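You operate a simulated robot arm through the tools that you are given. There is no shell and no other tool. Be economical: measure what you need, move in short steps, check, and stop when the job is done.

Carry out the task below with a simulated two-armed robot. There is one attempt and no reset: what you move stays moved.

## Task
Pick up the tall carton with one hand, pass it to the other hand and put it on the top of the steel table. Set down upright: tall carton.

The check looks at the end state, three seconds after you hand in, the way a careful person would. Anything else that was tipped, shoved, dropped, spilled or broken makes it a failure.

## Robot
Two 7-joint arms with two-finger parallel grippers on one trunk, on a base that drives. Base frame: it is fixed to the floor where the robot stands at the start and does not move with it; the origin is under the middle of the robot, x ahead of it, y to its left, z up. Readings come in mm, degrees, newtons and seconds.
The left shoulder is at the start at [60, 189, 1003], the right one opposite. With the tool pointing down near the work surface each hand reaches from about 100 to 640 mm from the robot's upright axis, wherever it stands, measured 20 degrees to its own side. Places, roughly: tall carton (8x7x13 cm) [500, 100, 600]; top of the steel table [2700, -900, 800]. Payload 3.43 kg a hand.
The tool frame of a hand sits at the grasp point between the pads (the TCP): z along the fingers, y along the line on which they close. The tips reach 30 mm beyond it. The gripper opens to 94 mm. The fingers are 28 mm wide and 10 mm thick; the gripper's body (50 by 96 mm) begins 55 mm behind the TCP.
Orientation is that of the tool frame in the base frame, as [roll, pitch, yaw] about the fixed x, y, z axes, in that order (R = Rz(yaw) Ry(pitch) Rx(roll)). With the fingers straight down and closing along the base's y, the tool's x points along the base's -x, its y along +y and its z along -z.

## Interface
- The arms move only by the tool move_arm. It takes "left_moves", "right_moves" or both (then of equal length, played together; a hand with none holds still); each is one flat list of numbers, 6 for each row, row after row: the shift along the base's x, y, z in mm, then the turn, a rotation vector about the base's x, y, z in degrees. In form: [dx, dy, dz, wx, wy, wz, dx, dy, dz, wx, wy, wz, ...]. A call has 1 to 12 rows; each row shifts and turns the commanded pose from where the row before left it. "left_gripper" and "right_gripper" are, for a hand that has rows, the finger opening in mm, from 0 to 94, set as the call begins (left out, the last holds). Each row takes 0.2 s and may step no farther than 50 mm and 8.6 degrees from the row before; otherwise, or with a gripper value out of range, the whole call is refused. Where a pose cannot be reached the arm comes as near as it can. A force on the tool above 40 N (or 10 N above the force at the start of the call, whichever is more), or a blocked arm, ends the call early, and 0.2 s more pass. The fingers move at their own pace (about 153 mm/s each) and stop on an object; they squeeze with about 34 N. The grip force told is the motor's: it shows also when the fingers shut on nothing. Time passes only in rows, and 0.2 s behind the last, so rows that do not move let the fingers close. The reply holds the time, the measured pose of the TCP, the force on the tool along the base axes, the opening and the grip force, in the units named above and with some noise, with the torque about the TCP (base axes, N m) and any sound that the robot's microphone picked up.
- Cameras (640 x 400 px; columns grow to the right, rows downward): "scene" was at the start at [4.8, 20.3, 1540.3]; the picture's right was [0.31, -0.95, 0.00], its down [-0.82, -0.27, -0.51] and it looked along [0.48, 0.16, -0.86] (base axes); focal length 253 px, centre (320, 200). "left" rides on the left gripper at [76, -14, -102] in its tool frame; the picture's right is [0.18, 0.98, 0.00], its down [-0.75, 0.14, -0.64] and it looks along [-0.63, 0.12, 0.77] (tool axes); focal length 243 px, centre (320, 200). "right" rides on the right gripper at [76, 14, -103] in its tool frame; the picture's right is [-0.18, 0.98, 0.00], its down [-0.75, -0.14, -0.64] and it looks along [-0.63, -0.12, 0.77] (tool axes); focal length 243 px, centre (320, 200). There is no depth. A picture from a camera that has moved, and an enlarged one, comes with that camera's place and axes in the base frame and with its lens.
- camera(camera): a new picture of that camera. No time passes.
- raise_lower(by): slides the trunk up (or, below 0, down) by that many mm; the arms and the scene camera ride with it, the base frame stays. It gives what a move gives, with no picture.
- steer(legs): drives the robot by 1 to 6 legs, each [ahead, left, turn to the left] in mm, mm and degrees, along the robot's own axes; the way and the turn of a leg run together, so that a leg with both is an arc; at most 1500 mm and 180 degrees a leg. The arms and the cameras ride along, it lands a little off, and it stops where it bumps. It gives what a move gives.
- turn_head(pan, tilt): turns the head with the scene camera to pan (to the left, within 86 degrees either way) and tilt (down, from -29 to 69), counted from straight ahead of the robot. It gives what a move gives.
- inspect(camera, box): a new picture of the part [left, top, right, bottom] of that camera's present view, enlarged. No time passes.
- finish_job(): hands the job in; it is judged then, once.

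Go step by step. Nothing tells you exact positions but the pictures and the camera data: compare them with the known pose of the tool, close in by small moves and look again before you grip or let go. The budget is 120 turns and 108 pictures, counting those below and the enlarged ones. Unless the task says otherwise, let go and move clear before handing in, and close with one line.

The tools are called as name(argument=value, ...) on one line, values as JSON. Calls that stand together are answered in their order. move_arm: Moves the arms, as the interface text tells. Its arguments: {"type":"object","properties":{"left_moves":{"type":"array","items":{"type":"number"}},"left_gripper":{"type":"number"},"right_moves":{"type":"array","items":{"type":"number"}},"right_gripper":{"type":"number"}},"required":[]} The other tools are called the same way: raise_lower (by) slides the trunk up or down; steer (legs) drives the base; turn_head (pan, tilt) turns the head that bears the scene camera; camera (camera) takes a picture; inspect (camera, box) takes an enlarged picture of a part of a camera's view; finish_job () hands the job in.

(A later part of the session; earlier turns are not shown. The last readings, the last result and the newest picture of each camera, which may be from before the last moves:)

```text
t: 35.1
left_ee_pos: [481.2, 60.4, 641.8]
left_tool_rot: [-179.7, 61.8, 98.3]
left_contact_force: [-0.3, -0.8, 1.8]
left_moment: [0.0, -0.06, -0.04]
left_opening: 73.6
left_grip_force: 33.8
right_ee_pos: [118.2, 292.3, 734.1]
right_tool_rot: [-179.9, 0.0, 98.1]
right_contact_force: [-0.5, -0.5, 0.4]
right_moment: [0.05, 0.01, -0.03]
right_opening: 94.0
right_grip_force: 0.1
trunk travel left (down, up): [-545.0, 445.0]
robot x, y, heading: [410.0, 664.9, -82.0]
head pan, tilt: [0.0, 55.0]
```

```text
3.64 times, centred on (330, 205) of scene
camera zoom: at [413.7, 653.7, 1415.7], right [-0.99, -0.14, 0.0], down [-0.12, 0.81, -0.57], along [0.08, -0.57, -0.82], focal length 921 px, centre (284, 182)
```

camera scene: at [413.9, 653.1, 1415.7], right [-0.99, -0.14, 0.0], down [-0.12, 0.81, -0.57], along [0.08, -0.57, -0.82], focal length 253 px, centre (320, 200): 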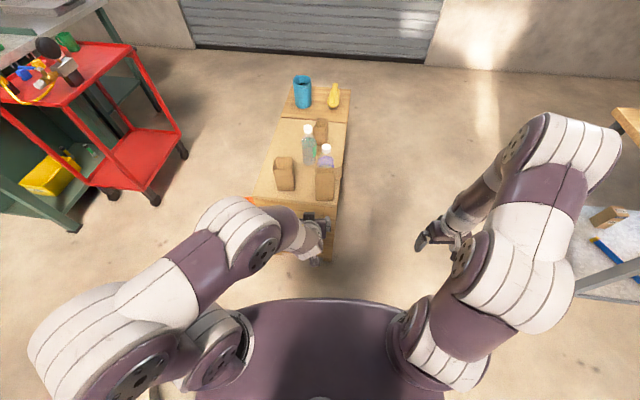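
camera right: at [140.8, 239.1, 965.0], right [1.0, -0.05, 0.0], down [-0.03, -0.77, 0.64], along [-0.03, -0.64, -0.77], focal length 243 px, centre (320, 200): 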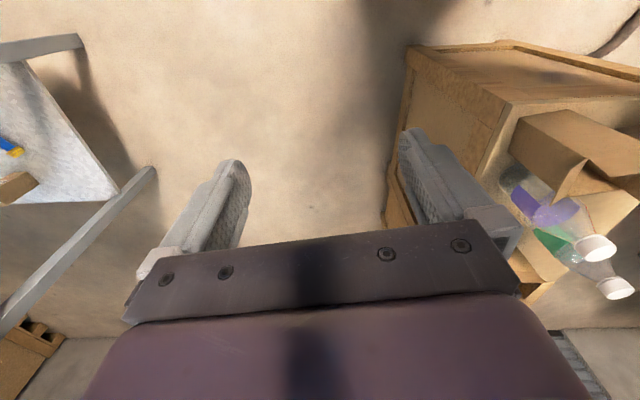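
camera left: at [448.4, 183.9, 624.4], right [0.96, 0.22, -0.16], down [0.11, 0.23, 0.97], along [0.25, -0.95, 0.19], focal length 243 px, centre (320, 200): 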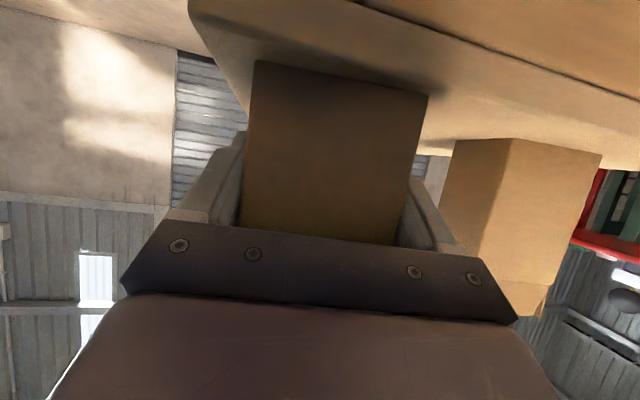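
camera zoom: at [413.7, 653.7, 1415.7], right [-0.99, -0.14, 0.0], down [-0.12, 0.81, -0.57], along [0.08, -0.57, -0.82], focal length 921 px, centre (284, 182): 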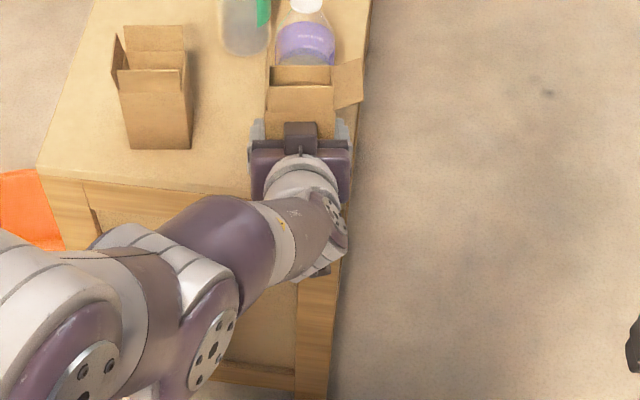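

The carton is held at 73.6 mm opening. I lift it straight up.

move_arm(left_moves=[0, 0, 20, 0, 0, 0, 0, 0, 30, 0, 0, 0, 0, 0, 30, 0, 0, 0, 0, 0, 30, 0, 0, 0, 0, 0, 30, 0, 0, 0, 0, 0, 30, 0, 0, 0])

camera(camera="scene")

camera(camera="left")

```text
t: 36.5
left_ee_pos: [482.2, 61.1, 811.9]
left_tool_rot: [-179.8, 61.7, 98.3]
left_contact_force: [0.1, -0.4, -0.4]
left_moment: [0.0, 0.02, -0.01]
left_opening: 73.8
left_grip_force: 33.8
right_ee_pos: [117.9, 291.1, 733.9]
right_tool_rot: [-179.9, 0.0, 98.2]
right_contact_force: [-0.9, 0.4, -1.4]
right_moment: [0.02, -0.01, -0.02]
right_opening: 93.9
right_grip_force: 0.1
trunk travel left (down, up): [-545.0, 445.0]
robot x, y, heading: [411.3, 665.3, -82.4]
head pan, tilt: [0.0, 55.0]
```

```text
71 pictures are left
camera scene: at [413.8, 654.0, 1415.7], right [-0.99, -0.14, 0.0], down [-0.12, 0.81, -0.57], along [0.08, -0.57, -0.82], focal length 253 px, centre (320, 200)
```

scene: 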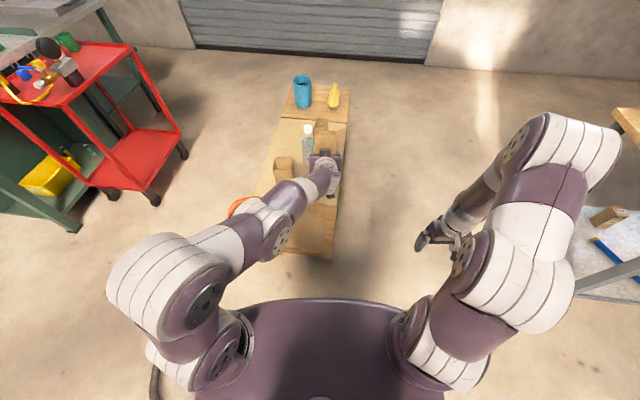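

```text
70 pictures are left
camera left: at [449.2, 182.7, 794.3], right [0.96, 0.22, -0.16], down [0.11, 0.23, 0.97], along [0.25, -0.95, 0.19], focal length 243 px, centre (320, 200)
```

left: 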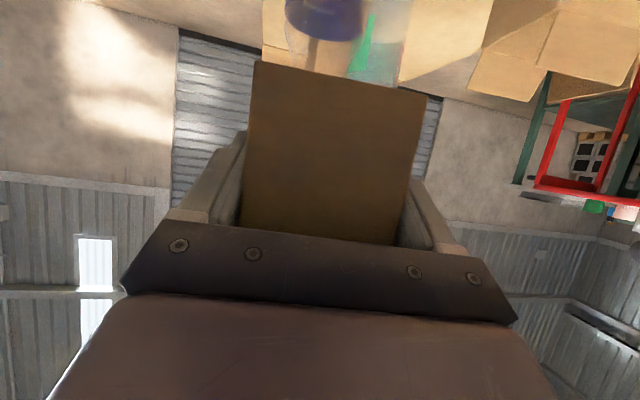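

The carton is lifted cleanly. I back away from the stand to free space for the hand-over.

steer(legs=[[-350, 0, 0]])

move_arm(left_moves=[0, 10, -30, 0, 0, 0, 0, 10, -30, 0, 0, 0, 0, 10, -30, 0, 0, 0, 0, 10, -30, 0, 0, 0])

camera(camera="scene")

```text
t: 38.8
left_ee_pos: [428.9, 415.7, 813.5]
left_tool_rot: [-179.7, 61.8, 97.9]
left_contact_force: [0.0, -0.2, 0.2]
left_moment: [0.01, 0.02, -0.04]
left_opening: 73.4
left_grip_force: 34.4
right_ee_pos: [66.9, 649.7, 733.6]
right_tool_rot: [180.0, 0.0, 97.8]
right_contact_force: [0.5, 0.2, 0.5]
right_moment: [-0.03, 0.0, -0.01]
right_opening: 94.0
right_grip_force: 0.1
trunk travel left (down, up): [-545.0, 445.0]
robot x, y, heading: [362.0, 1024.3, -82.3]
head pan, tilt: [0.0, 55.0]
```

```text
t: 39.8
left_ee_pos: [429.3, 456.0, 694.0]
left_tool_rot: [-179.6, 61.9, 98.0]
left_contact_force: [-0.3, 0.5, -0.5]
left_moment: [0.0, 0.0, 0.02]
left_opening: 73.6
left_grip_force: 34.3
right_ee_pos: [67.0, 650.3, 733.6]
right_tool_rot: [-180.0, 0.1, 97.6]
right_contact_force: [-0.7, 0.2, 0.9]
right_moment: [0.0, -0.02, -0.04]
right_opening: 94.2
right_grip_force: 0.0
trunk travel left (down, up): [-545.0, 445.0]
robot x, y, heading: [362.1, 1021.9, -82.3]
head pan, tilt: [0.0, 55.0]
```

```text
69 pictures are left
camera scene: at [364.3, 1009.4, 1415.8], right [-0.99, -0.13, 0.0], down [-0.11, 0.81, -0.57], along [0.08, -0.57, -0.82], focal length 253 px, centre (320, 200)
```

scene: 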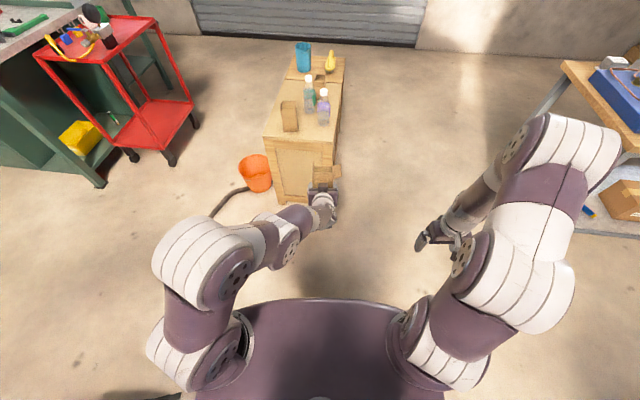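

Everything on the stand is still upright. I bring the carton closer to me and look down into it.

move_arm(left_moves=[-4, 25, 0, 0, 0, 0, -4, 25, 0, 0, 0, 0, -3, 25, 0, 0, 0, 0, -3, 25, 0, 0, 0, 0])

inspect(camera="scene", box=[280, 160, 380, 260])

camera(camera="right")

```text
t: 40.8
left_ee_pos: [415.6, 555.1, 692.2]
left_tool_rot: [-179.7, 61.8, 98.0]
left_contact_force: [0.6, 0.1, -0.5]
left_moment: [-0.02, 0.01, -0.03]
left_opening: 73.5
left_grip_force: 34.1
right_ee_pos: [66.4, 651.2, 733.8]
right_tool_rot: [180.0, 0.0, 97.7]
right_contact_force: [-0.1, -1.1, 0.6]
right_moment: [0.01, 0.04, 0.0]
right_opening: 94.1
right_grip_force: 0.1
trunk travel left (down, up): [-545.0, 445.0]
robot x, y, heading: [359.2, 1023.1, -82.3]
head pan, tilt: [0.0, 55.0]
```

```text
4.00 times, centred on (330, 210) of scene
camera zoom: at [364.2, 1010.0, 1415.7], right [-0.99, -0.13, 0.0], down [-0.11, 0.81, -0.57], along [0.08, -0.57, -0.82], focal length 1013 px, centre (280, 160)
```

zoom: 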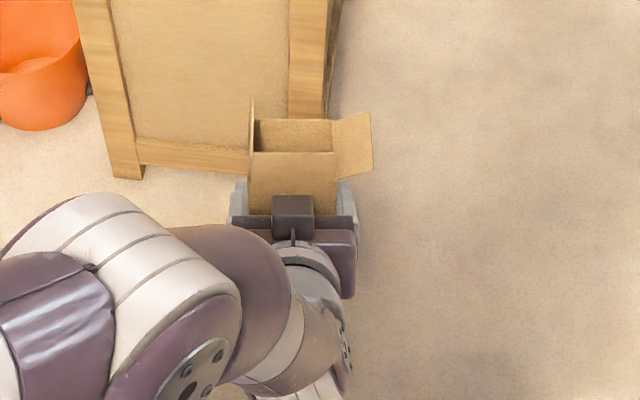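

```text
67 pictures are left
camera right: at [71.2, 728.2, 835.0], right [1.0, -0.05, 0.0], down [-0.04, -0.77, 0.64], along [-0.03, -0.64, -0.77], focal length 243 px, centre (320, 200)
```

right: 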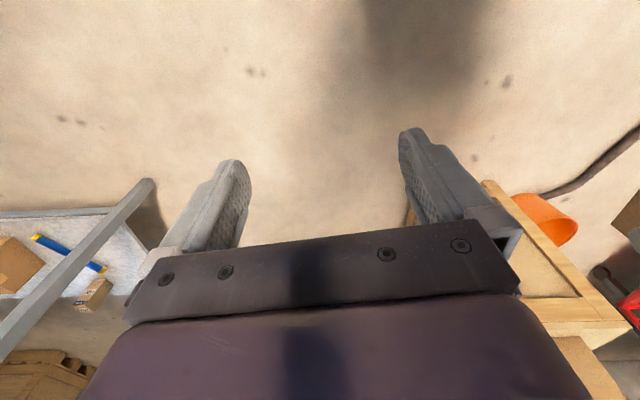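

inspect(camera="scene", box=[316, 180, 346, 215])

move_arm(right_moves=[10, 0, 30, 0, 0, 0, 10, 0, 30, 0, 0, 0, 10, 0, 40, 0, 0, 0, 30, 0, 40, 0, 0, 0, 40, 0, 20, 0, 0, 0, 40, 0, 20, 0, 0, 0, 40, 0, 20, 0, 0, 0])

camera(camera="right")

```text
11.43 times, centred on (331, 198) of scene
camera zoom: at [364.2, 1010.0, 1415.7], right [-0.99, -0.13, 0.0], down [-0.11, 0.81, -0.57], along [0.08, -0.57, -0.82], focal length 2894 px, centre (194, 229)
```

zoom: 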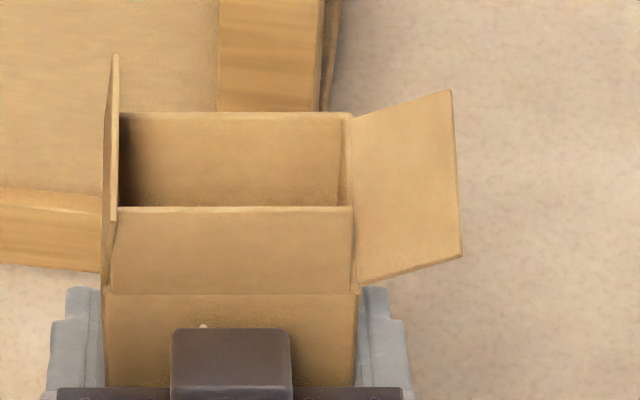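

```text
t: 42.4
left_ee_pos: [415.9, 553.8, 691.8]
left_tool_rot: [-179.5, 61.7, 98.0]
left_contact_force: [-0.7, -0.2, -0.4]
left_moment: [0.0, 0.01, 0.01]
left_opening: 73.4
left_grip_force: 34.1
right_ee_pos: [248.7, 651.0, 933.3]
right_tool_rot: [-179.9, 0.0, 97.7]
right_contact_force: [-0.1, 0.0, -0.6]
right_moment: [-0.01, 0.01, -0.01]
right_opening: 93.8
right_grip_force: 0.0
trunk travel left (down, up): [-545.0, 445.0]
robot x, y, heading: [361.0, 1022.8, -82.3]
head pan, tilt: [0.0, 55.0]
```

```text
65 pictures are left
camera right: at [253.3, 728.0, 1035.8], right [1.0, -0.05, 0.0], down [-0.04, -0.77, 0.64], along [-0.03, -0.64, -0.77], focal length 243 px, centre (320, 200)
```

right: 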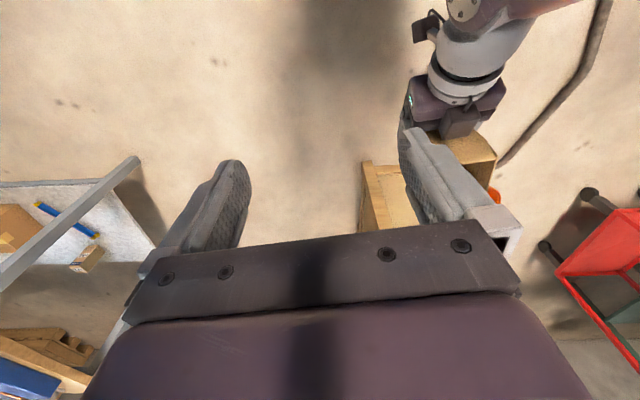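

The far wall has no upright flap, so the right hand can pinch that wall from above (one finger inside, one outside), clear of the left hand. I turn the right hand by −90° first.

move_arm(right_moves=[0, -5, 0, 0, 0, -8.2, 0, -5, 0, 0, 0, -8.2, 0, -5, 0, 0, 0, -8.2, 0, -5, 0, 0, 0, -8.2, 0, -5, 0, 0, 0, -8.2, 0, -5, 0, 0, 0, -8.2, 0, -5, 0, 0, 0, -8.2, 0, -5, 0, 0, 0, -8.2, 0, -5, 0, 0, 0, -8.2, 0, -5, 0, 0, 0, -8.2, 0, -5, 0, 0, 0, -8])

camera(camera="right")

camera(camera="scene")

```text
t: 44.8
left_ee_pos: [415.8, 553.9, 692.7]
left_tool_rot: [-179.7, 61.7, 98.1]
left_contact_force: [0.5, -0.2, -0.9]
left_moment: [-0.03, -0.01, 0.0]
left_opening: 73.6
left_grip_force: 34.5
right_ee_pos: [246.3, 594.6, 932.6]
right_tool_rot: [-180.0, 0.0, 7.6]
right_contact_force: [-0.3, 0.0, -0.5]
right_moment: [0.05, 0.0, 0.02]
right_opening: 94.0
right_grip_force: 0.0
trunk travel left (down, up): [-545.0, 445.0]
robot x, y, heading: [359.8, 1021.5, -82.3]
head pan, tilt: [0.0, 55.0]
```

```text
64 pictures are left
camera right: at [324.1, 591.3, 1034.8], right [-0.05, -1.0, 0.0], down [-0.77, 0.04, 0.64], along [-0.64, 0.03, -0.77], focal length 243 px, centre (320, 200)
```

right: 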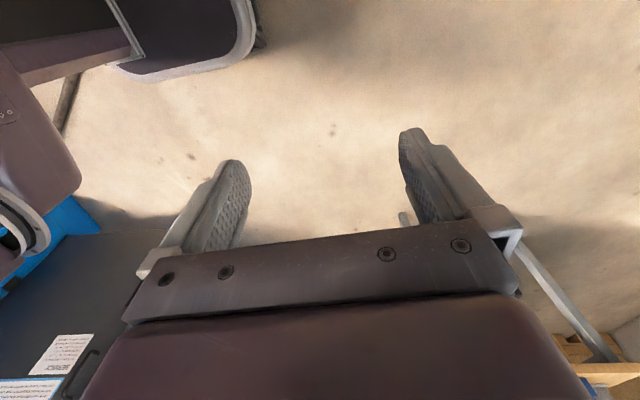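

```text
63 pictures are left
camera scene: at [364.4, 1009.4, 1415.7], right [-0.99, -0.13, 0.0], down [-0.11, 0.81, -0.57], along [0.08, -0.57, -0.82], focal length 253 px, centre (320, 200)
```

scene: 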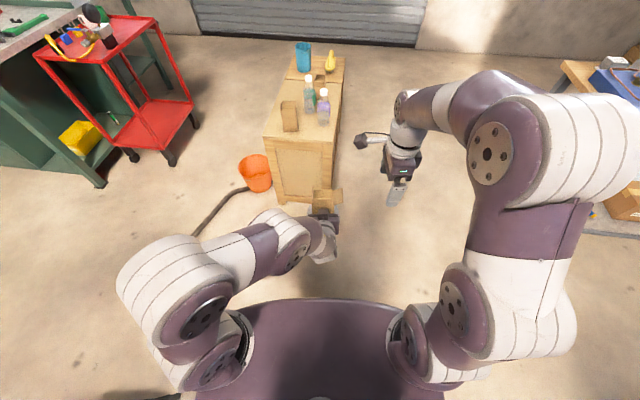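

move_arm(right_moves=[35, -15, 0, 0, 0, 0, 35, -15, 0, 0, 0, 0, 35, -16, -5, 0, 0, 0, 36, -16, -5, 0, 0, 0, 36, -16, -10, 0, 0, 0])

camera(camera="right")

inspect(camera="scene", box=[270, 130, 400, 260])

```text
t: 46.0
left_ee_pos: [415.3, 553.6, 692.0]
left_tool_rot: [-179.6, 61.7, 98.1]
left_contact_force: [-0.5, 0.2, 0.0]
left_moment: [-0.01, 0.01, -0.02]
left_opening: 73.6
left_grip_force: 33.9
right_ee_pos: [413.2, 539.0, 878.0]
right_tool_rot: [-179.8, 0.1, 7.6]
right_contact_force: [-0.4, 0.0, -0.2]
right_moment: [-0.01, 0.02, -0.03]
right_opening: 93.9
right_grip_force: 0.0
right hand out of reach, approached as far as the arm can: row 2, 3, 4, 5
trunk travel left (down, up): [-545.0, 445.0]
robot x, y, heading: [363.0, 1023.5, -82.4]
head pan, tilt: [0.0, 55.0]
```

```text
62 pictures are left
camera right: at [490.7, 535.9, 979.2], right [-0.05, -1.0, 0.0], down [-0.77, 0.04, 0.64], along [-0.64, 0.03, -0.77], focal length 243 px, centre (320, 200)
```

right: 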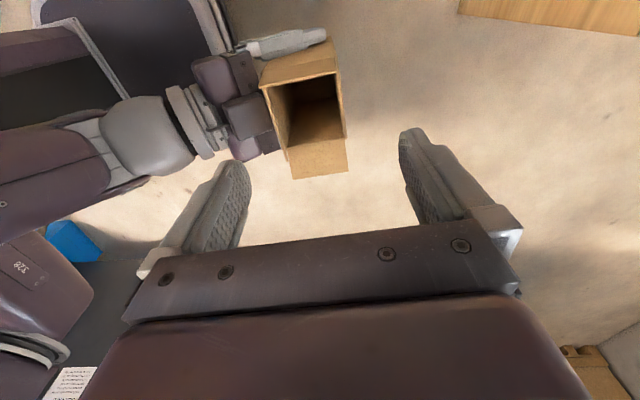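

```text
3.08 times, centred on (335, 195) of scene
camera zoom: at [365.2, 1008.9, 1415.7], right [-0.99, -0.13, 0.0], down [-0.11, 0.81, -0.57], along [0.08, -0.57, -0.82], focal length 779 px, centre (274, 215)
```

zoom: 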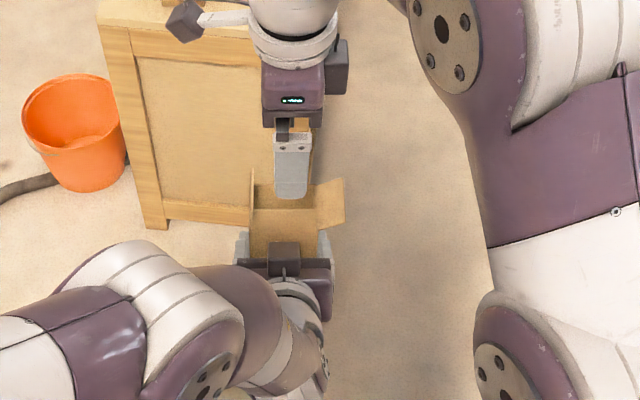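

The right camera shows the carton is hollow and its far wall at about [413, 518]. The right hand is at its forward limit, so I bring the carton 35 mm closer with the left hand.

move_arm(left_moves=[-2, 17, 0, 0, 0, 0, -2, 17, 0, 0, 0, 0], right_moves=[0, 0, 0, 0, 0, 0, -2, 5, 0, 0, 0, 0], right_gripper=64)

camera(camera="right")

```text
t: 46.6
left_ee_pos: [409.4, 587.9, 691.5]
left_tool_rot: [-179.6, 61.7, 98.0]
left_contact_force: [0.3, 0.5, 0.7]
left_moment: [0.03, -0.02, -0.02]
left_opening: 73.5
left_grip_force: 33.7
right_ee_pos: [410.3, 546.0, 878.4]
right_tool_rot: [179.9, 0.0, 7.7]
right_contact_force: [-0.3, 0.0, 0.7]
right_moment: [0.0, 0.01, 0.03]
right_opening: 63.9
right_grip_force: 0.2
trunk travel left (down, up): [-545.0, 445.0]
robot x, y, heading: [363.7, 1022.7, -82.2]
head pan, tilt: [0.0, 55.0]
```

```text
60 pictures are left
camera right: at [487.8, 541.9, 980.1], right [-0.05, -1.0, 0.0], down [-0.77, 0.04, 0.64], along [-0.64, 0.03, -0.77], focal length 243 px, centre (320, 200)
```

right: 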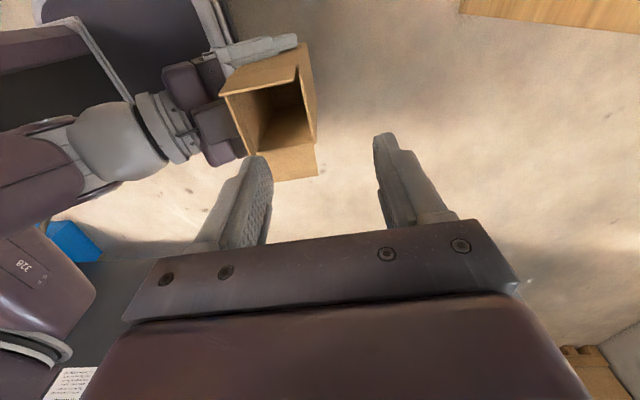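

inspect(camera="right", box=[200, 30, 340, 200])

```text
2.35 times, centred on (270, 115) of right
camera zoom: at [487.8, 541.9, 980.1], right [-0.05, -1.0, 0.0], down [-0.77, 0.04, 0.64], along [-0.64, 0.03, -0.77], focal length 571 px, centre (438, 400)
```

zoom: 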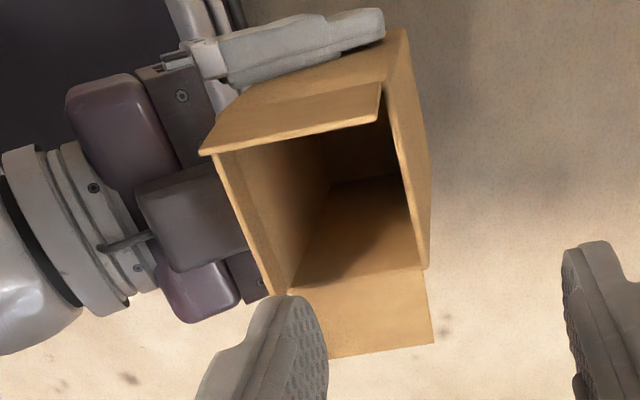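

The picture is clear: far wall mid at about [408, 557], no flap on it. I shift +11 mm in y and descend until the tips are just about at rim level, then check.

move_arm(right_moves=[-2, 11, 0, 0, 0, 0, 0, 0, -30, 0, 0, 0, 0, 0, -30, 0, 0, 0, 0, 0, -18, 0, 0, 0])

camera(camera="right")

inspect(camera="scene", box=[280, 140, 380, 240])

```text
t: 47.6
left_ee_pos: [409.2, 589.9, 691.0]
left_tool_rot: [-179.6, 61.7, 98.0]
left_contact_force: [0.1, -0.5, 0.3]
left_moment: [0.01, 0.02, -0.01]
left_opening: 73.3
left_grip_force: 33.8
right_ee_pos: [407.8, 556.7, 799.2]
right_tool_rot: [180.0, 0.0, 7.6]
right_contact_force: [-0.1, 0.3, -0.2]
right_moment: [0.0, -0.01, 0.0]
right_opening: 64.2
right_grip_force: 0.0
trunk travel left (down, up): [-545.0, 445.0]
robot x, y, heading: [359.8, 1025.0, -82.0]
head pan, tilt: [0.0, 55.0]
```

```text
58 pictures are left
camera right: at [486.4, 552.5, 901.5], right [-0.05, -1.0, 0.0], down [-0.77, 0.04, 0.64], along [-0.64, 0.03, -0.77], focal length 243 px, centre (320, 200)
```

right: 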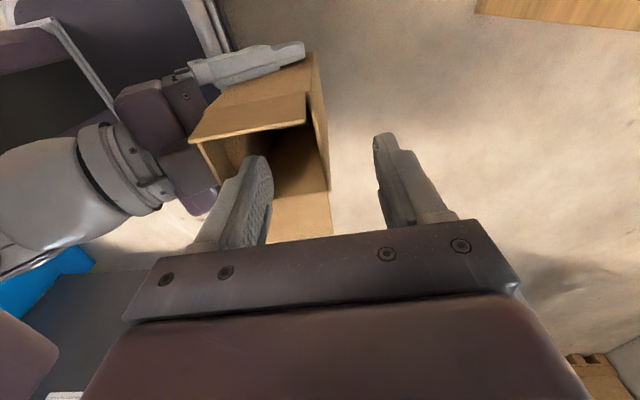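

```text
4.00 times, centred on (330, 190) of scene
camera zoom: at [364.5, 1009.2, 1415.7], right [-0.99, -0.13, 0.0], down [-0.11, 0.81, -0.57], along [0.08, -0.57, -0.82], focal length 1013 px, centre (280, 240)
```

zoom: 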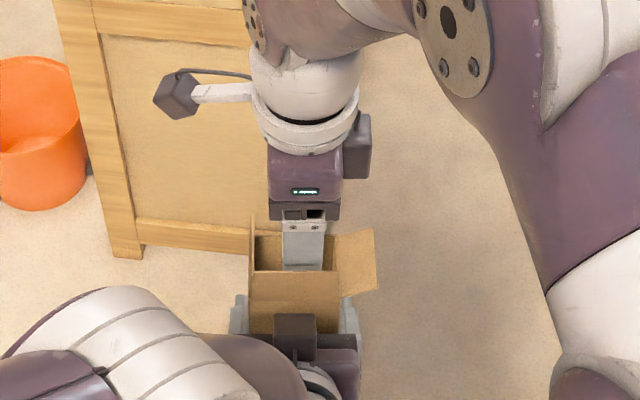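

The inner finger is right above the opening and the outer one outside the far wall. I descend 42 mm.

move_arm(right_moves=[0, 0, -14, 0, 0, 0, 0, 0, -14, 0, 0, 0, 0, 0, -14, 0, 0, 0])

camera(camera="right")

inspect(camera="scene", box=[280, 140, 380, 240])

```text
t: 48.4
left_ee_pos: [410.6, 589.0, 690.8]
left_tool_rot: [-179.6, 61.6, 98.0]
left_contact_force: [0.0, 0.0, 0.3]
left_moment: [-0.03, -0.04, 0.01]
left_opening: 73.7
left_grip_force: 34.2
right_ee_pos: [408.1, 556.4, 757.3]
right_tool_rot: [180.0, -0.1, 7.7]
right_contact_force: [-0.4, 0.7, 1.4]
right_moment: [0.01, -0.01, -0.02]
right_opening: 63.8
right_grip_force: 0.1
trunk travel left (down, up): [-545.0, 445.0]
robot x, y, heading: [362.4, 1025.0, -82.3]
head pan, tilt: [0.0, 55.0]
```

```text
56 pictures are left
camera right: at [486.3, 552.3, 859.5], right [-0.05, -1.0, 0.0], down [-0.77, 0.04, 0.64], along [-0.64, 0.03, -0.77], focal length 243 px, centre (320, 200)
```

right: 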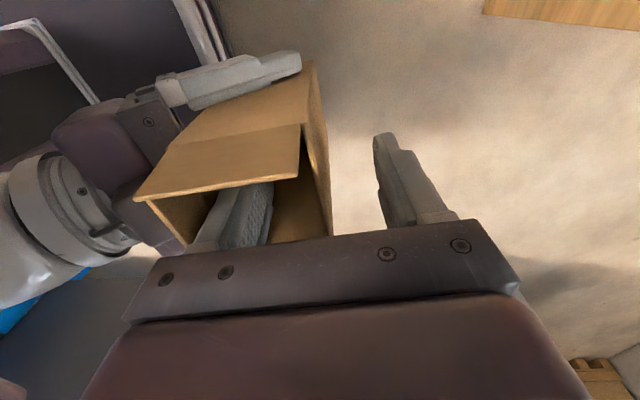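

```text
4.00 times, centred on (330, 190) of scene
camera zoom: at [364.4, 1009.3, 1415.7], right [-0.99, -0.13, 0.0], down [-0.11, 0.81, -0.57], along [0.08, -0.57, -0.82], focal length 1013 px, centre (280, 240)
```

zoom: 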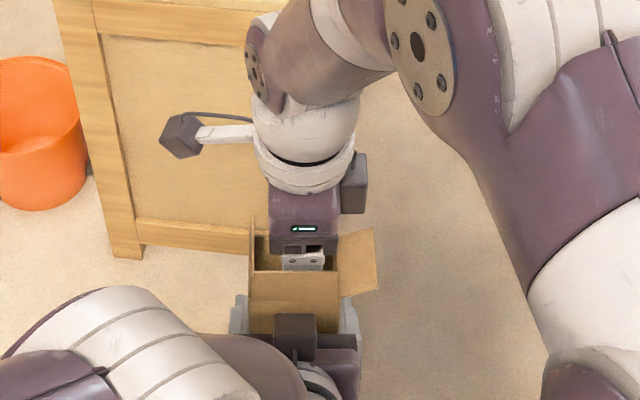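

The inner finger is inside the carton without contact. I nudge 4 mm to centre on the wall and close the right gripper.

move_arm(right_moves=[0, -4, 0, 0, 0, 0])

move_arm(right_moves=[0, 0, 0, 0, 0, 0, 0, 0, 0, 0, 0, 0, 0, 0, 0, 0, 0, 0, 0, 0, 0, 0, 0, 0], right_gripper=0)

camera(camera="right")

```text
t: 48.8
left_ee_pos: [408.5, 589.1, 691.6]
left_tool_rot: [-179.7, 61.7, 98.0]
left_contact_force: [0.3, 0.9, -0.7]
left_moment: [-0.01, -0.01, 0.0]
left_opening: 73.7
left_grip_force: 33.9
right_ee_pos: [408.2, 552.1, 757.7]
right_tool_rot: [180.0, 0.0, 7.7]
right_contact_force: [0.0, -1.0, 0.1]
right_moment: [0.05, 0.01, -0.01]
right_opening: 64.1
right_grip_force: 0.0
trunk travel left (down, up): [-545.0, 445.0]
robot x, y, heading: [362.7, 1021.0, -82.3]
head pan, tilt: [0.0, 55.0]
```

```text
t: 49.8
left_ee_pos: [407.7, 588.6, 693.0]
left_tool_rot: [-179.6, 61.8, 98.1]
left_contact_force: [1.1, -17.2, -0.9]
left_moment: [1.03, 0.07, 0.08]
left_opening: 73.8
left_grip_force: 34.2
right_ee_pos: [410.0, 553.0, 757.2]
right_tool_rot: [-179.8, 0.1, 7.8]
right_contact_force: [-2.0, 16.9, 0.7]
right_moment: [0.08, 0.08, 0.01]
right_opening: 6.2
right_grip_force: 33.9
trunk travel left (down, up): [-545.0, 445.0]
robot x, y, heading: [357.5, 1023.6, -82.3]
head pan, tilt: [0.0, 55.0]
```

```text
54 pictures are left
camera right: at [486.2, 549.1, 859.0], right [-0.05, -1.0, 0.0], down [-0.76, 0.04, 0.64], along [-0.64, 0.03, -0.77], focal length 243 px, centre (320, 200)
```

right: 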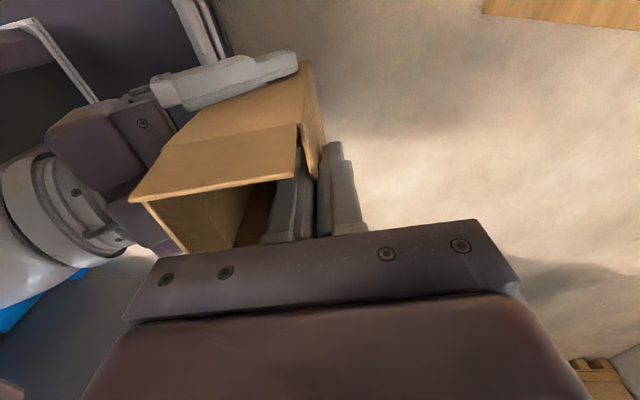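

The right hand pinches the wall (6 mm). There is 17 N of cross-load, so I relax it by easing the right hand in +y before opening the left.

move_arm(right_moves=[0, 1.5, 0, 0, 0, 0, 0, 1.5, 0, 0, 0, 0, 0, 0, 0, 0, 0, 0])

```text
t: 50.6
left_ee_pos: [409.7, 588.2, 691.9]
left_tool_rot: [-179.6, 61.8, 98.0]
left_contact_force: [8.9, 5.1, 15.8]
left_moment: [-0.71, 0.09, 0.1]
left_opening: 73.8
left_grip_force: 34.3
right_ee_pos: [408.7, 554.3, 757.4]
right_tool_rot: [-180.0, 0.0, 7.7]
right_contact_force: [-8.6, -5.5, -14.2]
right_moment: [-0.11, 0.49, 0.17]
right_opening: 6.2
right_grip_force: 33.8
trunk travel left (down, up): [-545.0, 445.0]
robot x, y, heading: [361.7, 1021.2, -82.2]
head pan, tilt: [0.0, 55.0]
```

Loads are small and mostly base sway. I open the left hand.

move_arm(left_moves=[0, 0, 0, 0, 0, 0, 0, 0, 0, 0, 0, 0], left_gripper=94)

inspect(camera="scene", box=[280, 140, 380, 240])

camera(camera="left")

```text
t: 51.2
left_ee_pos: [409.0, 589.0, 690.8]
left_tool_rot: [-179.8, 61.7, 97.9]
left_contact_force: [-0.3, -0.4, -0.5]
left_moment: [-0.04, 0.03, -0.03]
left_opening: 93.9
left_grip_force: 0.0
right_ee_pos: [409.2, 553.5, 758.7]
right_tool_rot: [180.0, 0.0, 7.7]
right_contact_force: [-0.8, 0.3, -0.5]
right_moment: [0.02, -0.01, -0.01]
right_opening: 6.2
right_grip_force: 34.1
trunk travel left (down, up): [-545.0, 445.0]
robot x, y, heading: [362.6, 1023.1, -82.5]
head pan, tilt: [0.0, 55.0]
```

```text
4.00 times, centred on (330, 190) of scene
camera zoom: at [364.4, 1009.7, 1415.7], right [-0.99, -0.13, 0.0], down [-0.11, 0.81, -0.57], along [0.08, -0.57, -0.82], focal length 1013 px, centre (280, 240)
```

zoom: 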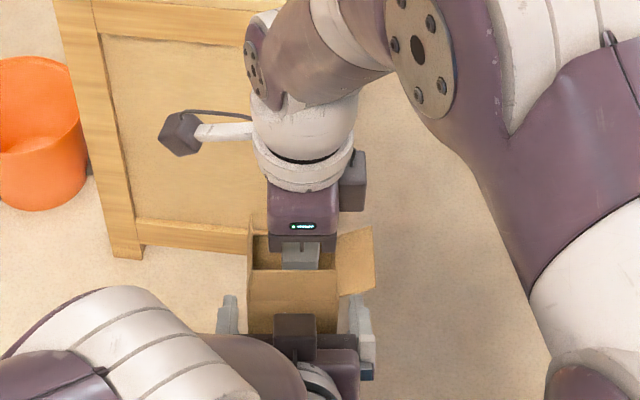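

```text
52 pictures are left
camera left: at [377.8, 712.3, 673.6], right [0.96, 0.22, -0.16], down [0.11, 0.23, 0.97], along [0.25, -0.95, 0.19], focal length 243 px, centre (320, 200)
```

left: 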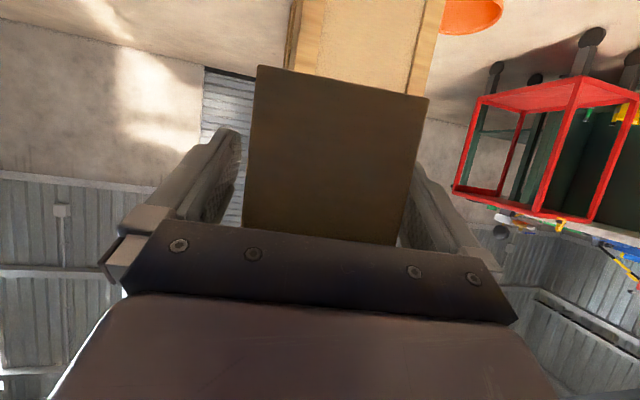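

The right hand alone holds the carton. I draw the left hand back and down while the right hand rises.

move_arm(left_moves=[-2, 15, -8, 0, 0, 0, -2, 15, -10, 0, 0, 0, -2, 10, -20, 0, 0, 0, 0, 5, -20, 0, 0, 0, 0, 5, -20, 0, 0, 0], right_moves=[0, 0, 0, 0, 0, 0, 0, 0, 8, 0, 0, 0, 0, 0, 25, 0, 0, 0, 0, 0, 30, 0, 0, 0, 0, 0, 30, 0, 0, 0])

camera(camera="scene")

camera(camera="left")

```text
t: 52.4
left_ee_pos: [391.3, 612.3, 619.2]
left_tool_rot: [-179.7, 61.3, 98.0]
left_contact_force: [0.2, 0.5, 0.1]
left_moment: [-0.03, -0.02, 0.01]
left_opening: 94.0
left_grip_force: 0.0
left hand out of reach, approached as far as the arm can: row 2, 3, 4, 5
right_ee_pos: [409.1, 556.6, 850.8]
right_tool_rot: [-180.0, 0.1, 7.7]
right_contact_force: [0.3, -0.5, -0.5]
right_moment: [-0.01, -0.02, 0.0]
right_opening: 6.3
right_grip_force: 34.3
trunk travel left (down, up): [-545.0, 445.0]
robot x, y, heading: [363.7, 1026.0, -82.3]
head pan, tilt: [0.0, 55.0]
```

```text
51 pictures are left
camera scene: at [364.1, 1009.9, 1415.7], right [-0.99, -0.13, 0.0], down [-0.11, 0.81, -0.57], along [0.08, -0.57, -0.82], focal length 253 px, centre (320, 200)
```

scene: 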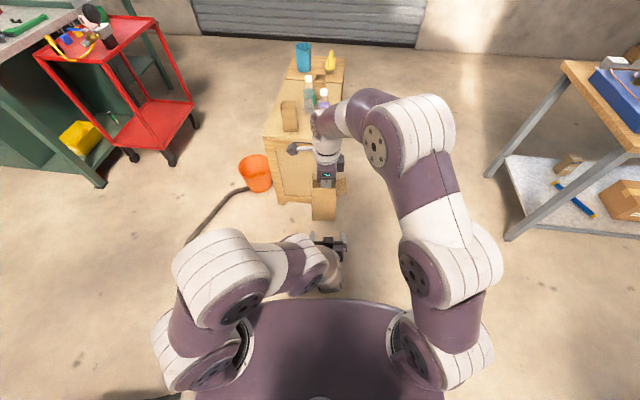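

```text
50 pictures are left
camera left: at [359.0, 735.8, 602.5], right [0.96, 0.22, -0.16], down [0.12, 0.22, 0.97], along [0.25, -0.95, 0.18], focal length 243 px, centre (320, 200)
```

left: 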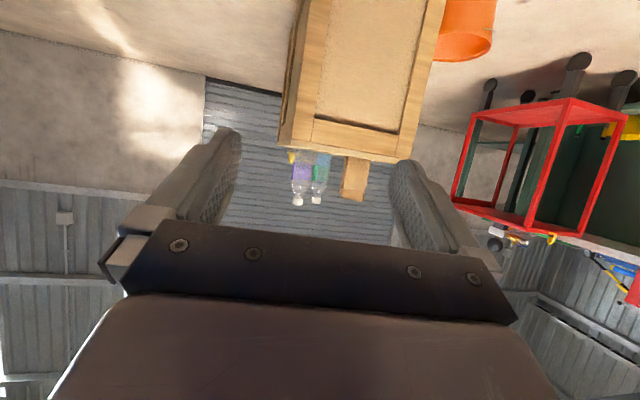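

Hand-over done; the left hand is free. I fold the left hand back to pointing down at my left side, and look toward the steel table.

move_arm(left_moves=[15, 3, 10, 8.4, 1.1, 0, 15, 3, 10, 8.4, 1.1, 0, 20, 3, 20, 8.4, 1.1, 0, 20, 3, 20, 8.4, 1.1, 0, 20, 3, 20, 8.4, 1.1, 0, 20, 3, 20, 8.4, 1.1, 0, 20, 3, 20, 8.4, 1.1, 0, 20, 3, 20, 0, 0, 0])

turn_head(pan=43, tilt=20)

camera(camera="scene")

camera(camera="right")

```text
t: 54.2
left_ee_pos: [546.6, 653.5, 737.8]
left_tool_rot: [178.0, 5.2, 97.9]
left_contact_force: [0.0, 0.0, -0.1]
left_moment: [0.0, 0.0, -0.02]
left_opening: 94.1
left_grip_force: 0.1
left hand out of reach, approached as far as the arm can: row 7
right_ee_pos: [410.1, 555.9, 851.6]
right_tool_rot: [-179.9, 0.1, 7.6]
right_contact_force: [0.9, 0.0, 0.0]
right_moment: [-0.02, 0.01, 0.01]
right_opening: 6.5
right_grip_force: 34.1
trunk travel left (down, up): [-545.0, 445.0]
robot x, y, heading: [364.4, 1020.8, -82.7]
head pan, tilt: [0.0, 55.0]
```

```text
t: 55.3
left_ee_pos: [546.5, 652.6, 736.6]
left_tool_rot: [177.9, 5.4, 97.7]
left_contact_force: [-0.3, -0.3, 0.4]
left_moment: [0.01, -0.01, 0.0]
left_opening: 94.1
left_grip_force: 0.1
right_ee_pos: [407.7, 554.6, 852.3]
right_tool_rot: [180.0, 0.0, 7.7]
right_contact_force: [-0.4, 0.1, -0.7]
right_moment: [-0.02, 0.01, -0.01]
right_opening: 6.5
right_grip_force: 34.0
trunk travel left (down, up): [-545.0, 445.0]
robot x, y, heading: [360.1, 1021.5, -82.2]
head pan, tilt: [43.0, 20.0]
```

```text
49 pictures are left
camera scene: at [426.7, 1022.0, 1467.8], right [-0.63, -0.77, 0.0], down [-0.27, 0.22, -0.94], along [0.73, -0.6, -0.34], focal length 253 px, centre (320, 200)
```

scene: 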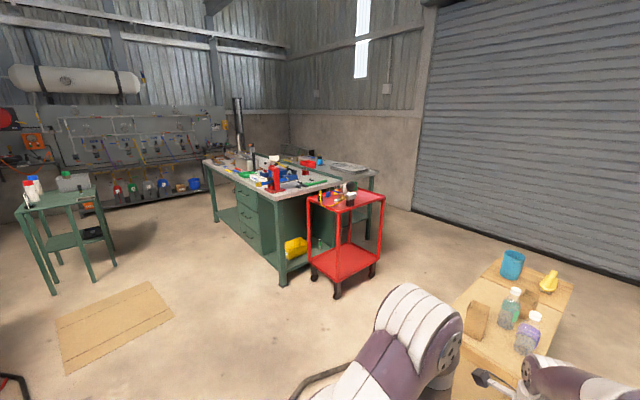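

```text
48 pictures are left
camera right: at [486.4, 551.8, 952.9], right [-0.05, -1.0, 0.0], down [-0.77, 0.04, 0.64], along [-0.64, 0.03, -0.77], focal length 243 px, centre (320, 200)
```

right: 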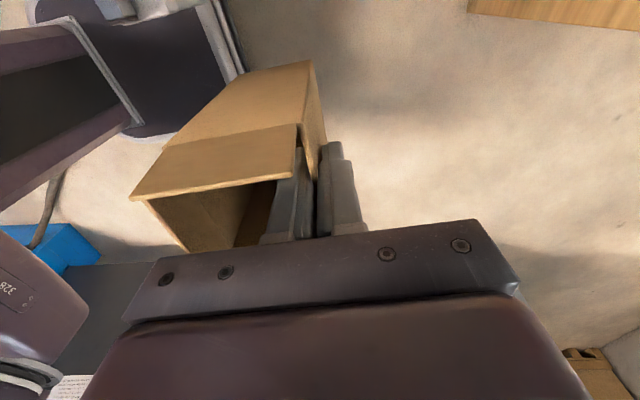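

inspect(camera="scene", box=[190, 130, 400, 300])

inspect(camera="scene", box=[280, 140, 390, 220])

```text
2.35 times, centred on (295, 215) of scene
camera zoom: at [426.7, 1022.0, 1467.8], right [-0.63, -0.77, 0.0], down [-0.27, 0.22, -0.94], along [0.73, -0.6, -0.34], focal length 596 px, centre (379, 165)
```

zoom: 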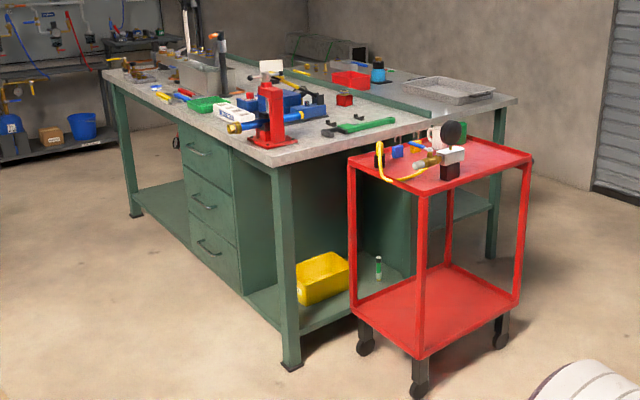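

```text
5.00 times, centred on (335, 180) of scene
camera zoom: at [426.7, 1022.0, 1467.8], right [-0.63, -0.77, 0.0], down [-0.27, 0.22, -0.94], along [0.73, -0.6, -0.34], focal length 1266 px, centre (245, 300)
```

zoom: 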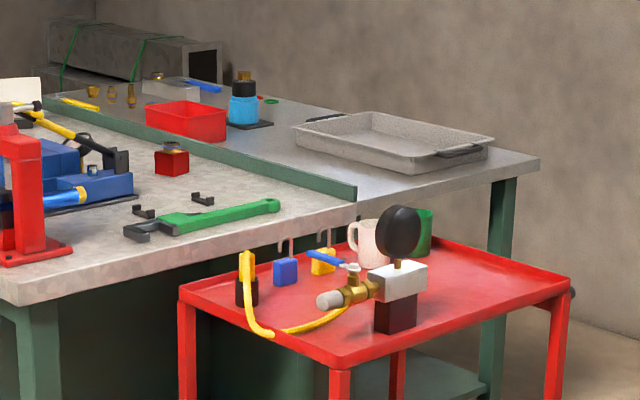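

Behind the workbench (with the vise) stands the steel table with a grey tray on its near end; its west edge is at x≈2170, y −730…−1250. The floor hose and bucket block the direct way, so I drive around the west and south side of the stand.

steer(legs=[[369, -490, 0]])

camera(camera="right")

turn_head(pan=0, tilt=40)

camera(camera="scene")

```text
t: 58.8
left_ee_pos: [113.5, 222.3, 736.3]
left_tool_rot: [177.9, 5.4, 98.5]
left_contact_force: [0.7, 1.0, 0.5]
left_moment: [0.01, 0.01, 0.0]
left_opening: 94.0
left_grip_force: 0.0
right_ee_pos: [-22.6, 123.7, 850.1]
right_tool_rot: [180.0, 0.0, 8.5]
right_contact_force: [-0.5, 0.2, 0.6]
right_moment: [0.01, -0.01, -0.02]
right_opening: 6.3
right_grip_force: 33.6
trunk travel left (down, up): [-545.0, 445.0]
robot x, y, heading: [-74.4, 587.6, -81.4]
head pan, tilt: [43.0, 20.0]
```

```text
45 pictures are left
camera right: at [55.7, 120.4, 952.8], right [-0.04, -1.0, 0.0], down [-0.77, 0.03, 0.64], along [-0.64, 0.03, -0.77], focal length 243 px, centre (320, 200)
```

right: 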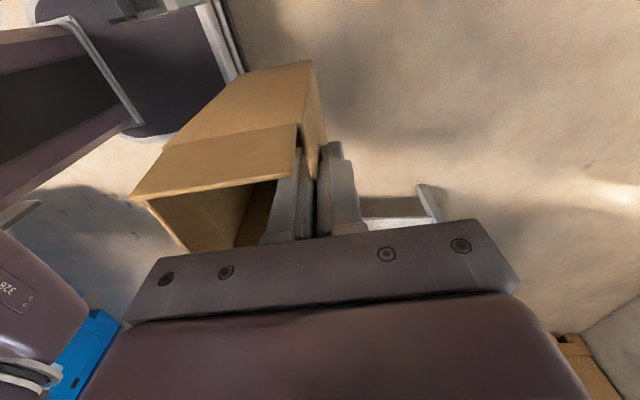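

```text
t: 59.9
left_ee_pos: [114.7, 221.9, 736.8]
left_tool_rot: [177.9, 5.3, 98.5]
left_contact_force: [1.6, -0.1, 1.0]
left_moment: [-0.01, -0.01, 0.0]
left_opening: 94.0
left_grip_force: 0.1
right_ee_pos: [-22.2, 124.0, 851.1]
right_tool_rot: [-180.0, 0.0, 8.4]
right_contact_force: [0.6, 0.1, -0.4]
right_moment: [0.0, -0.04, -0.02]
right_opening: 6.8
right_grip_force: 34.1
trunk travel left (down, up): [-545.0, 445.0]
robot x, y, heading: [-72.2, 590.7, -81.4]
head pan, tilt: [0.0, 40.0]
```

```text
44 pictures are left
camera scene: at [-69.6, 564.2, 1436.4], right [-0.99, -0.15, 0.0], down [-0.09, 0.64, -0.77], along [0.11, -0.76, -0.64], focal length 253 px, centre (320, 200)
```

scene: 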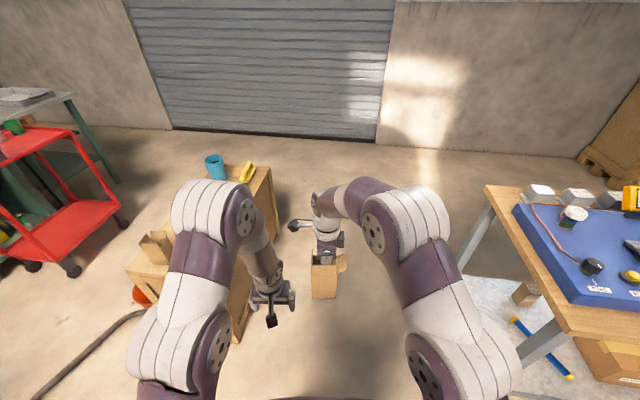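

The way south between the stand and the wooden table is clear. I drive on and then turn to face east.

steer(legs=[[812, -117, 0], [812, -117, 0], [0, 0, 81.4]])

turn_head(pan=5, tilt=18)

camera(camera="scene")

```text
t: 71.7
left_ee_pos: [331.3, -913.5, 736.2]
left_tool_rot: [177.8, 5.4, -179.4]
left_contact_force: [-0.1, 0.3, 1.0]
left_moment: [-0.01, -0.01, 0.01]
left_opening: 93.8
left_grip_force: 0.0
right_ee_pos: [408.6, -1062.9, 851.5]
right_tool_rot: [-179.9, 0.0, 90.4]
right_contact_force: [0.1, -0.5, 0.0]
right_moment: [-0.02, -0.02, 0.0]
right_opening: 6.7
right_grip_force: 34.0
trunk travel left (down, up): [-545.0, 445.0]
robot x, y, heading: [-61.6, -1048.5, 0.5]
head pan, tilt: [0.0, 40.0]
```

```text
t: 72.6
left_ee_pos: [330.8, -913.2, 737.9]
left_tool_rot: [178.0, 5.4, -179.5]
left_contact_force: [0.1, -0.5, 0.2]
left_moment: [-0.02, 0.01, -0.02]
left_opening: 94.1
left_grip_force: 0.0
right_ee_pos: [408.7, -1063.7, 851.4]
right_tool_rot: [-179.9, -0.1, 90.5]
right_contact_force: [0.2, -0.9, -0.4]
right_moment: [0.0, -0.03, 0.01]
right_opening: 6.2
right_grip_force: 34.3
trunk travel left (down, up): [-545.0, 445.0]
robot x, y, heading: [-58.7, -1049.5, 0.4]
head pan, tilt: [5.0, 18.0]
```

```text
43 pictures are left
camera scene: at [-26.1, -1041.6, 1471.0], right [0.09, -1.0, 0.0], down [-0.31, -0.03, -0.95], along [0.95, 0.09, -0.31], focal length 253 px, centre (320, 200)
```

scene: 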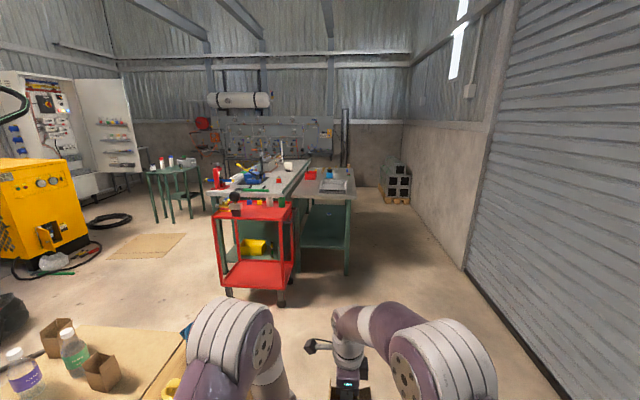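

inspect(camera="scene", box=[200, 140, 420, 310])

inspect(camera="scene", box=[280, 155, 370, 215])

```text
2.35 times, centred on (310, 225) of scene
camera zoom: at [-26.1, -1041.6, 1471.0], right [0.09, -1.0, 0.0], down [-0.31, -0.03, -0.95], along [0.95, 0.09, -0.31], focal length 596 px, centre (344, 141)
```

zoom: 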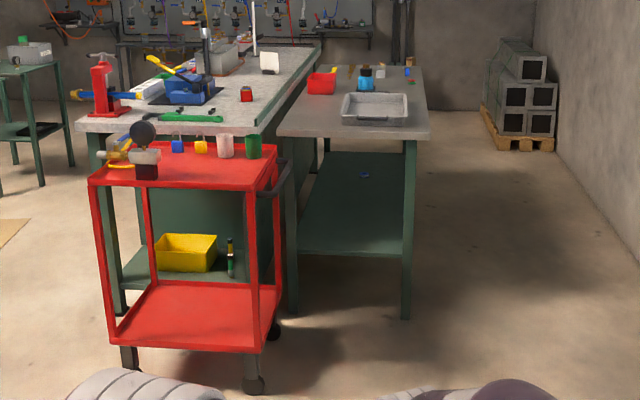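

```text
6.67 times, centred on (325, 185) of scene
camera zoom: at [-26.1, -1041.6, 1471.0], right [0.09, -1.0, 0.0], down [-0.31, -0.03, -0.95], along [0.95, 0.09, -0.31], focal length 1688 px, centre (287, 300)
```

zoom: 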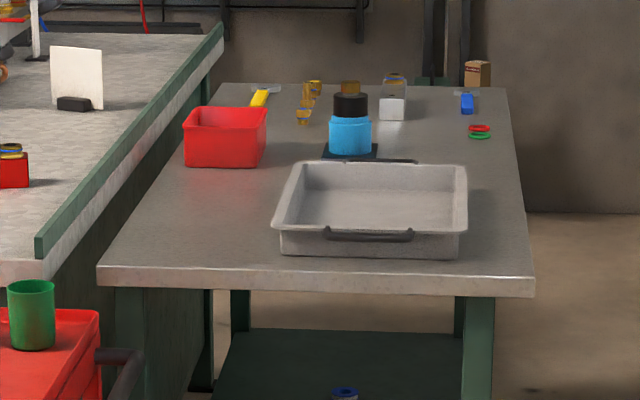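

The steel table's top spans about x 2113–3290, y −581…−1168; a tray is at x>2235, y −817…−1075, and left of it near the west edge is free (about [2190, −710]). The cart stands at x 1600–2000, y>−690, so I come from its south side; first I advance and raise the trunk.

steer(legs=[[1250, -50, 0]])

raise_lower(by=250)

turn_head(pan=15, tilt=35)

camera(camera="scene")

camera(camera="right")

```text
t: 78.9
left_ee_pos: [1594.5, -968.2, 736.0]
left_tool_rot: [178.0, 5.4, 179.8]
left_contact_force: [-0.5, -0.1, -0.4]
left_moment: [0.0, -0.01, -0.01]
left_opening: 94.1
left_grip_force: 0.1
right_ee_pos: [1671.5, -1117.8, 851.4]
right_tool_rot: [180.0, 0.0, 89.7]
right_contact_force: [0.4, 0.2, -1.1]
right_moment: [-0.03, -0.04, 0.01]
right_opening: 6.0
right_grip_force: 34.0
trunk travel left (down, up): [-545.0, 445.0]
robot x, y, heading: [1201.4, -1099.8, -0.4]
head pan, tilt: [5.0, 18.0]
```

```text
t: 81.5
left_ee_pos: [1594.4, -967.4, 987.2]
left_tool_rot: [177.9, 5.4, 179.7]
left_contact_force: [-0.2, 0.2, -0.4]
left_moment: [-0.01, 0.01, 0.01]
left_opening: 94.3
left_grip_force: 0.1
right_ee_pos: [1671.2, -1118.3, 1100.4]
right_tool_rot: [-180.0, 0.1, 89.7]
right_contact_force: [0.4, -0.3, -0.5]
right_moment: [-0.01, -0.01, 0.04]
right_opening: 6.1
right_grip_force: 33.6
trunk travel left (down, up): [-795.0, 195.0]
robot x, y, heading: [1208.4, -1097.9, -0.1]
head pan, tilt: [5.0, 18.0]
```

```text
t: 82.3
left_ee_pos: [1594.4, -968.1, 986.0]
left_tool_rot: [177.9, 5.4, 179.8]
left_contact_force: [0.4, -0.5, 0.3]
left_moment: [0.0, 0.04, -0.01]
left_opening: 93.9
left_grip_force: 0.0
right_ee_pos: [1671.0, -1116.6, 1100.7]
right_tool_rot: [180.0, 0.0, 89.7]
right_contact_force: [-0.5, 0.4, 0.2]
right_moment: [-0.03, -0.01, 0.0]
right_opening: 6.3
right_grip_force: 34.0
trunk travel left (down, up): [-795.0, 195.0]
robot x, y, heading: [1203.4, -1097.1, -0.3]
head pan, tilt: [15.0, 35.0]
```

```text
40 pictures are left
camera scene: at [1228.1, -1076.3, 1694.0], right [0.25, -0.97, 0.0], down [-0.55, -0.14, -0.82], along [0.79, 0.21, -0.57], focal length 253 px, centre (320, 200)
```

scene: 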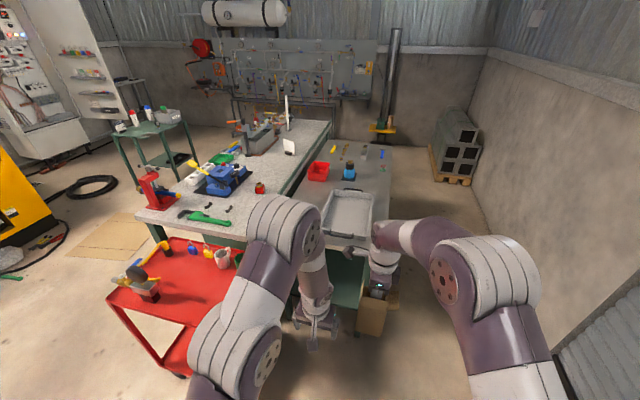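

```text
39 pictures are left
camera right: at [1685.8, -1041.5, 1202.9], right [0.98, -0.19, 0.0], down [-0.15, -0.75, 0.64], along [-0.12, -0.63, -0.77], focal length 243 px, centre (320, 200)
```

right: 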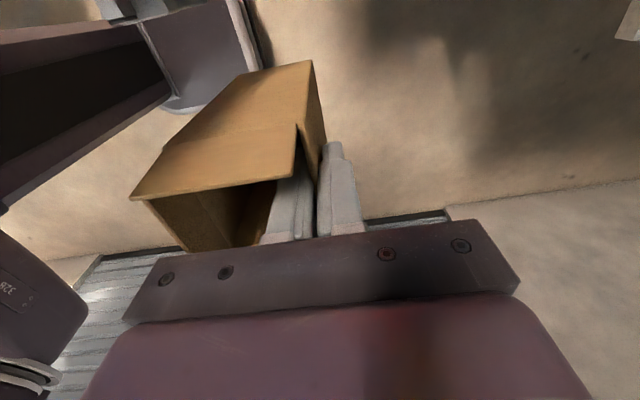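

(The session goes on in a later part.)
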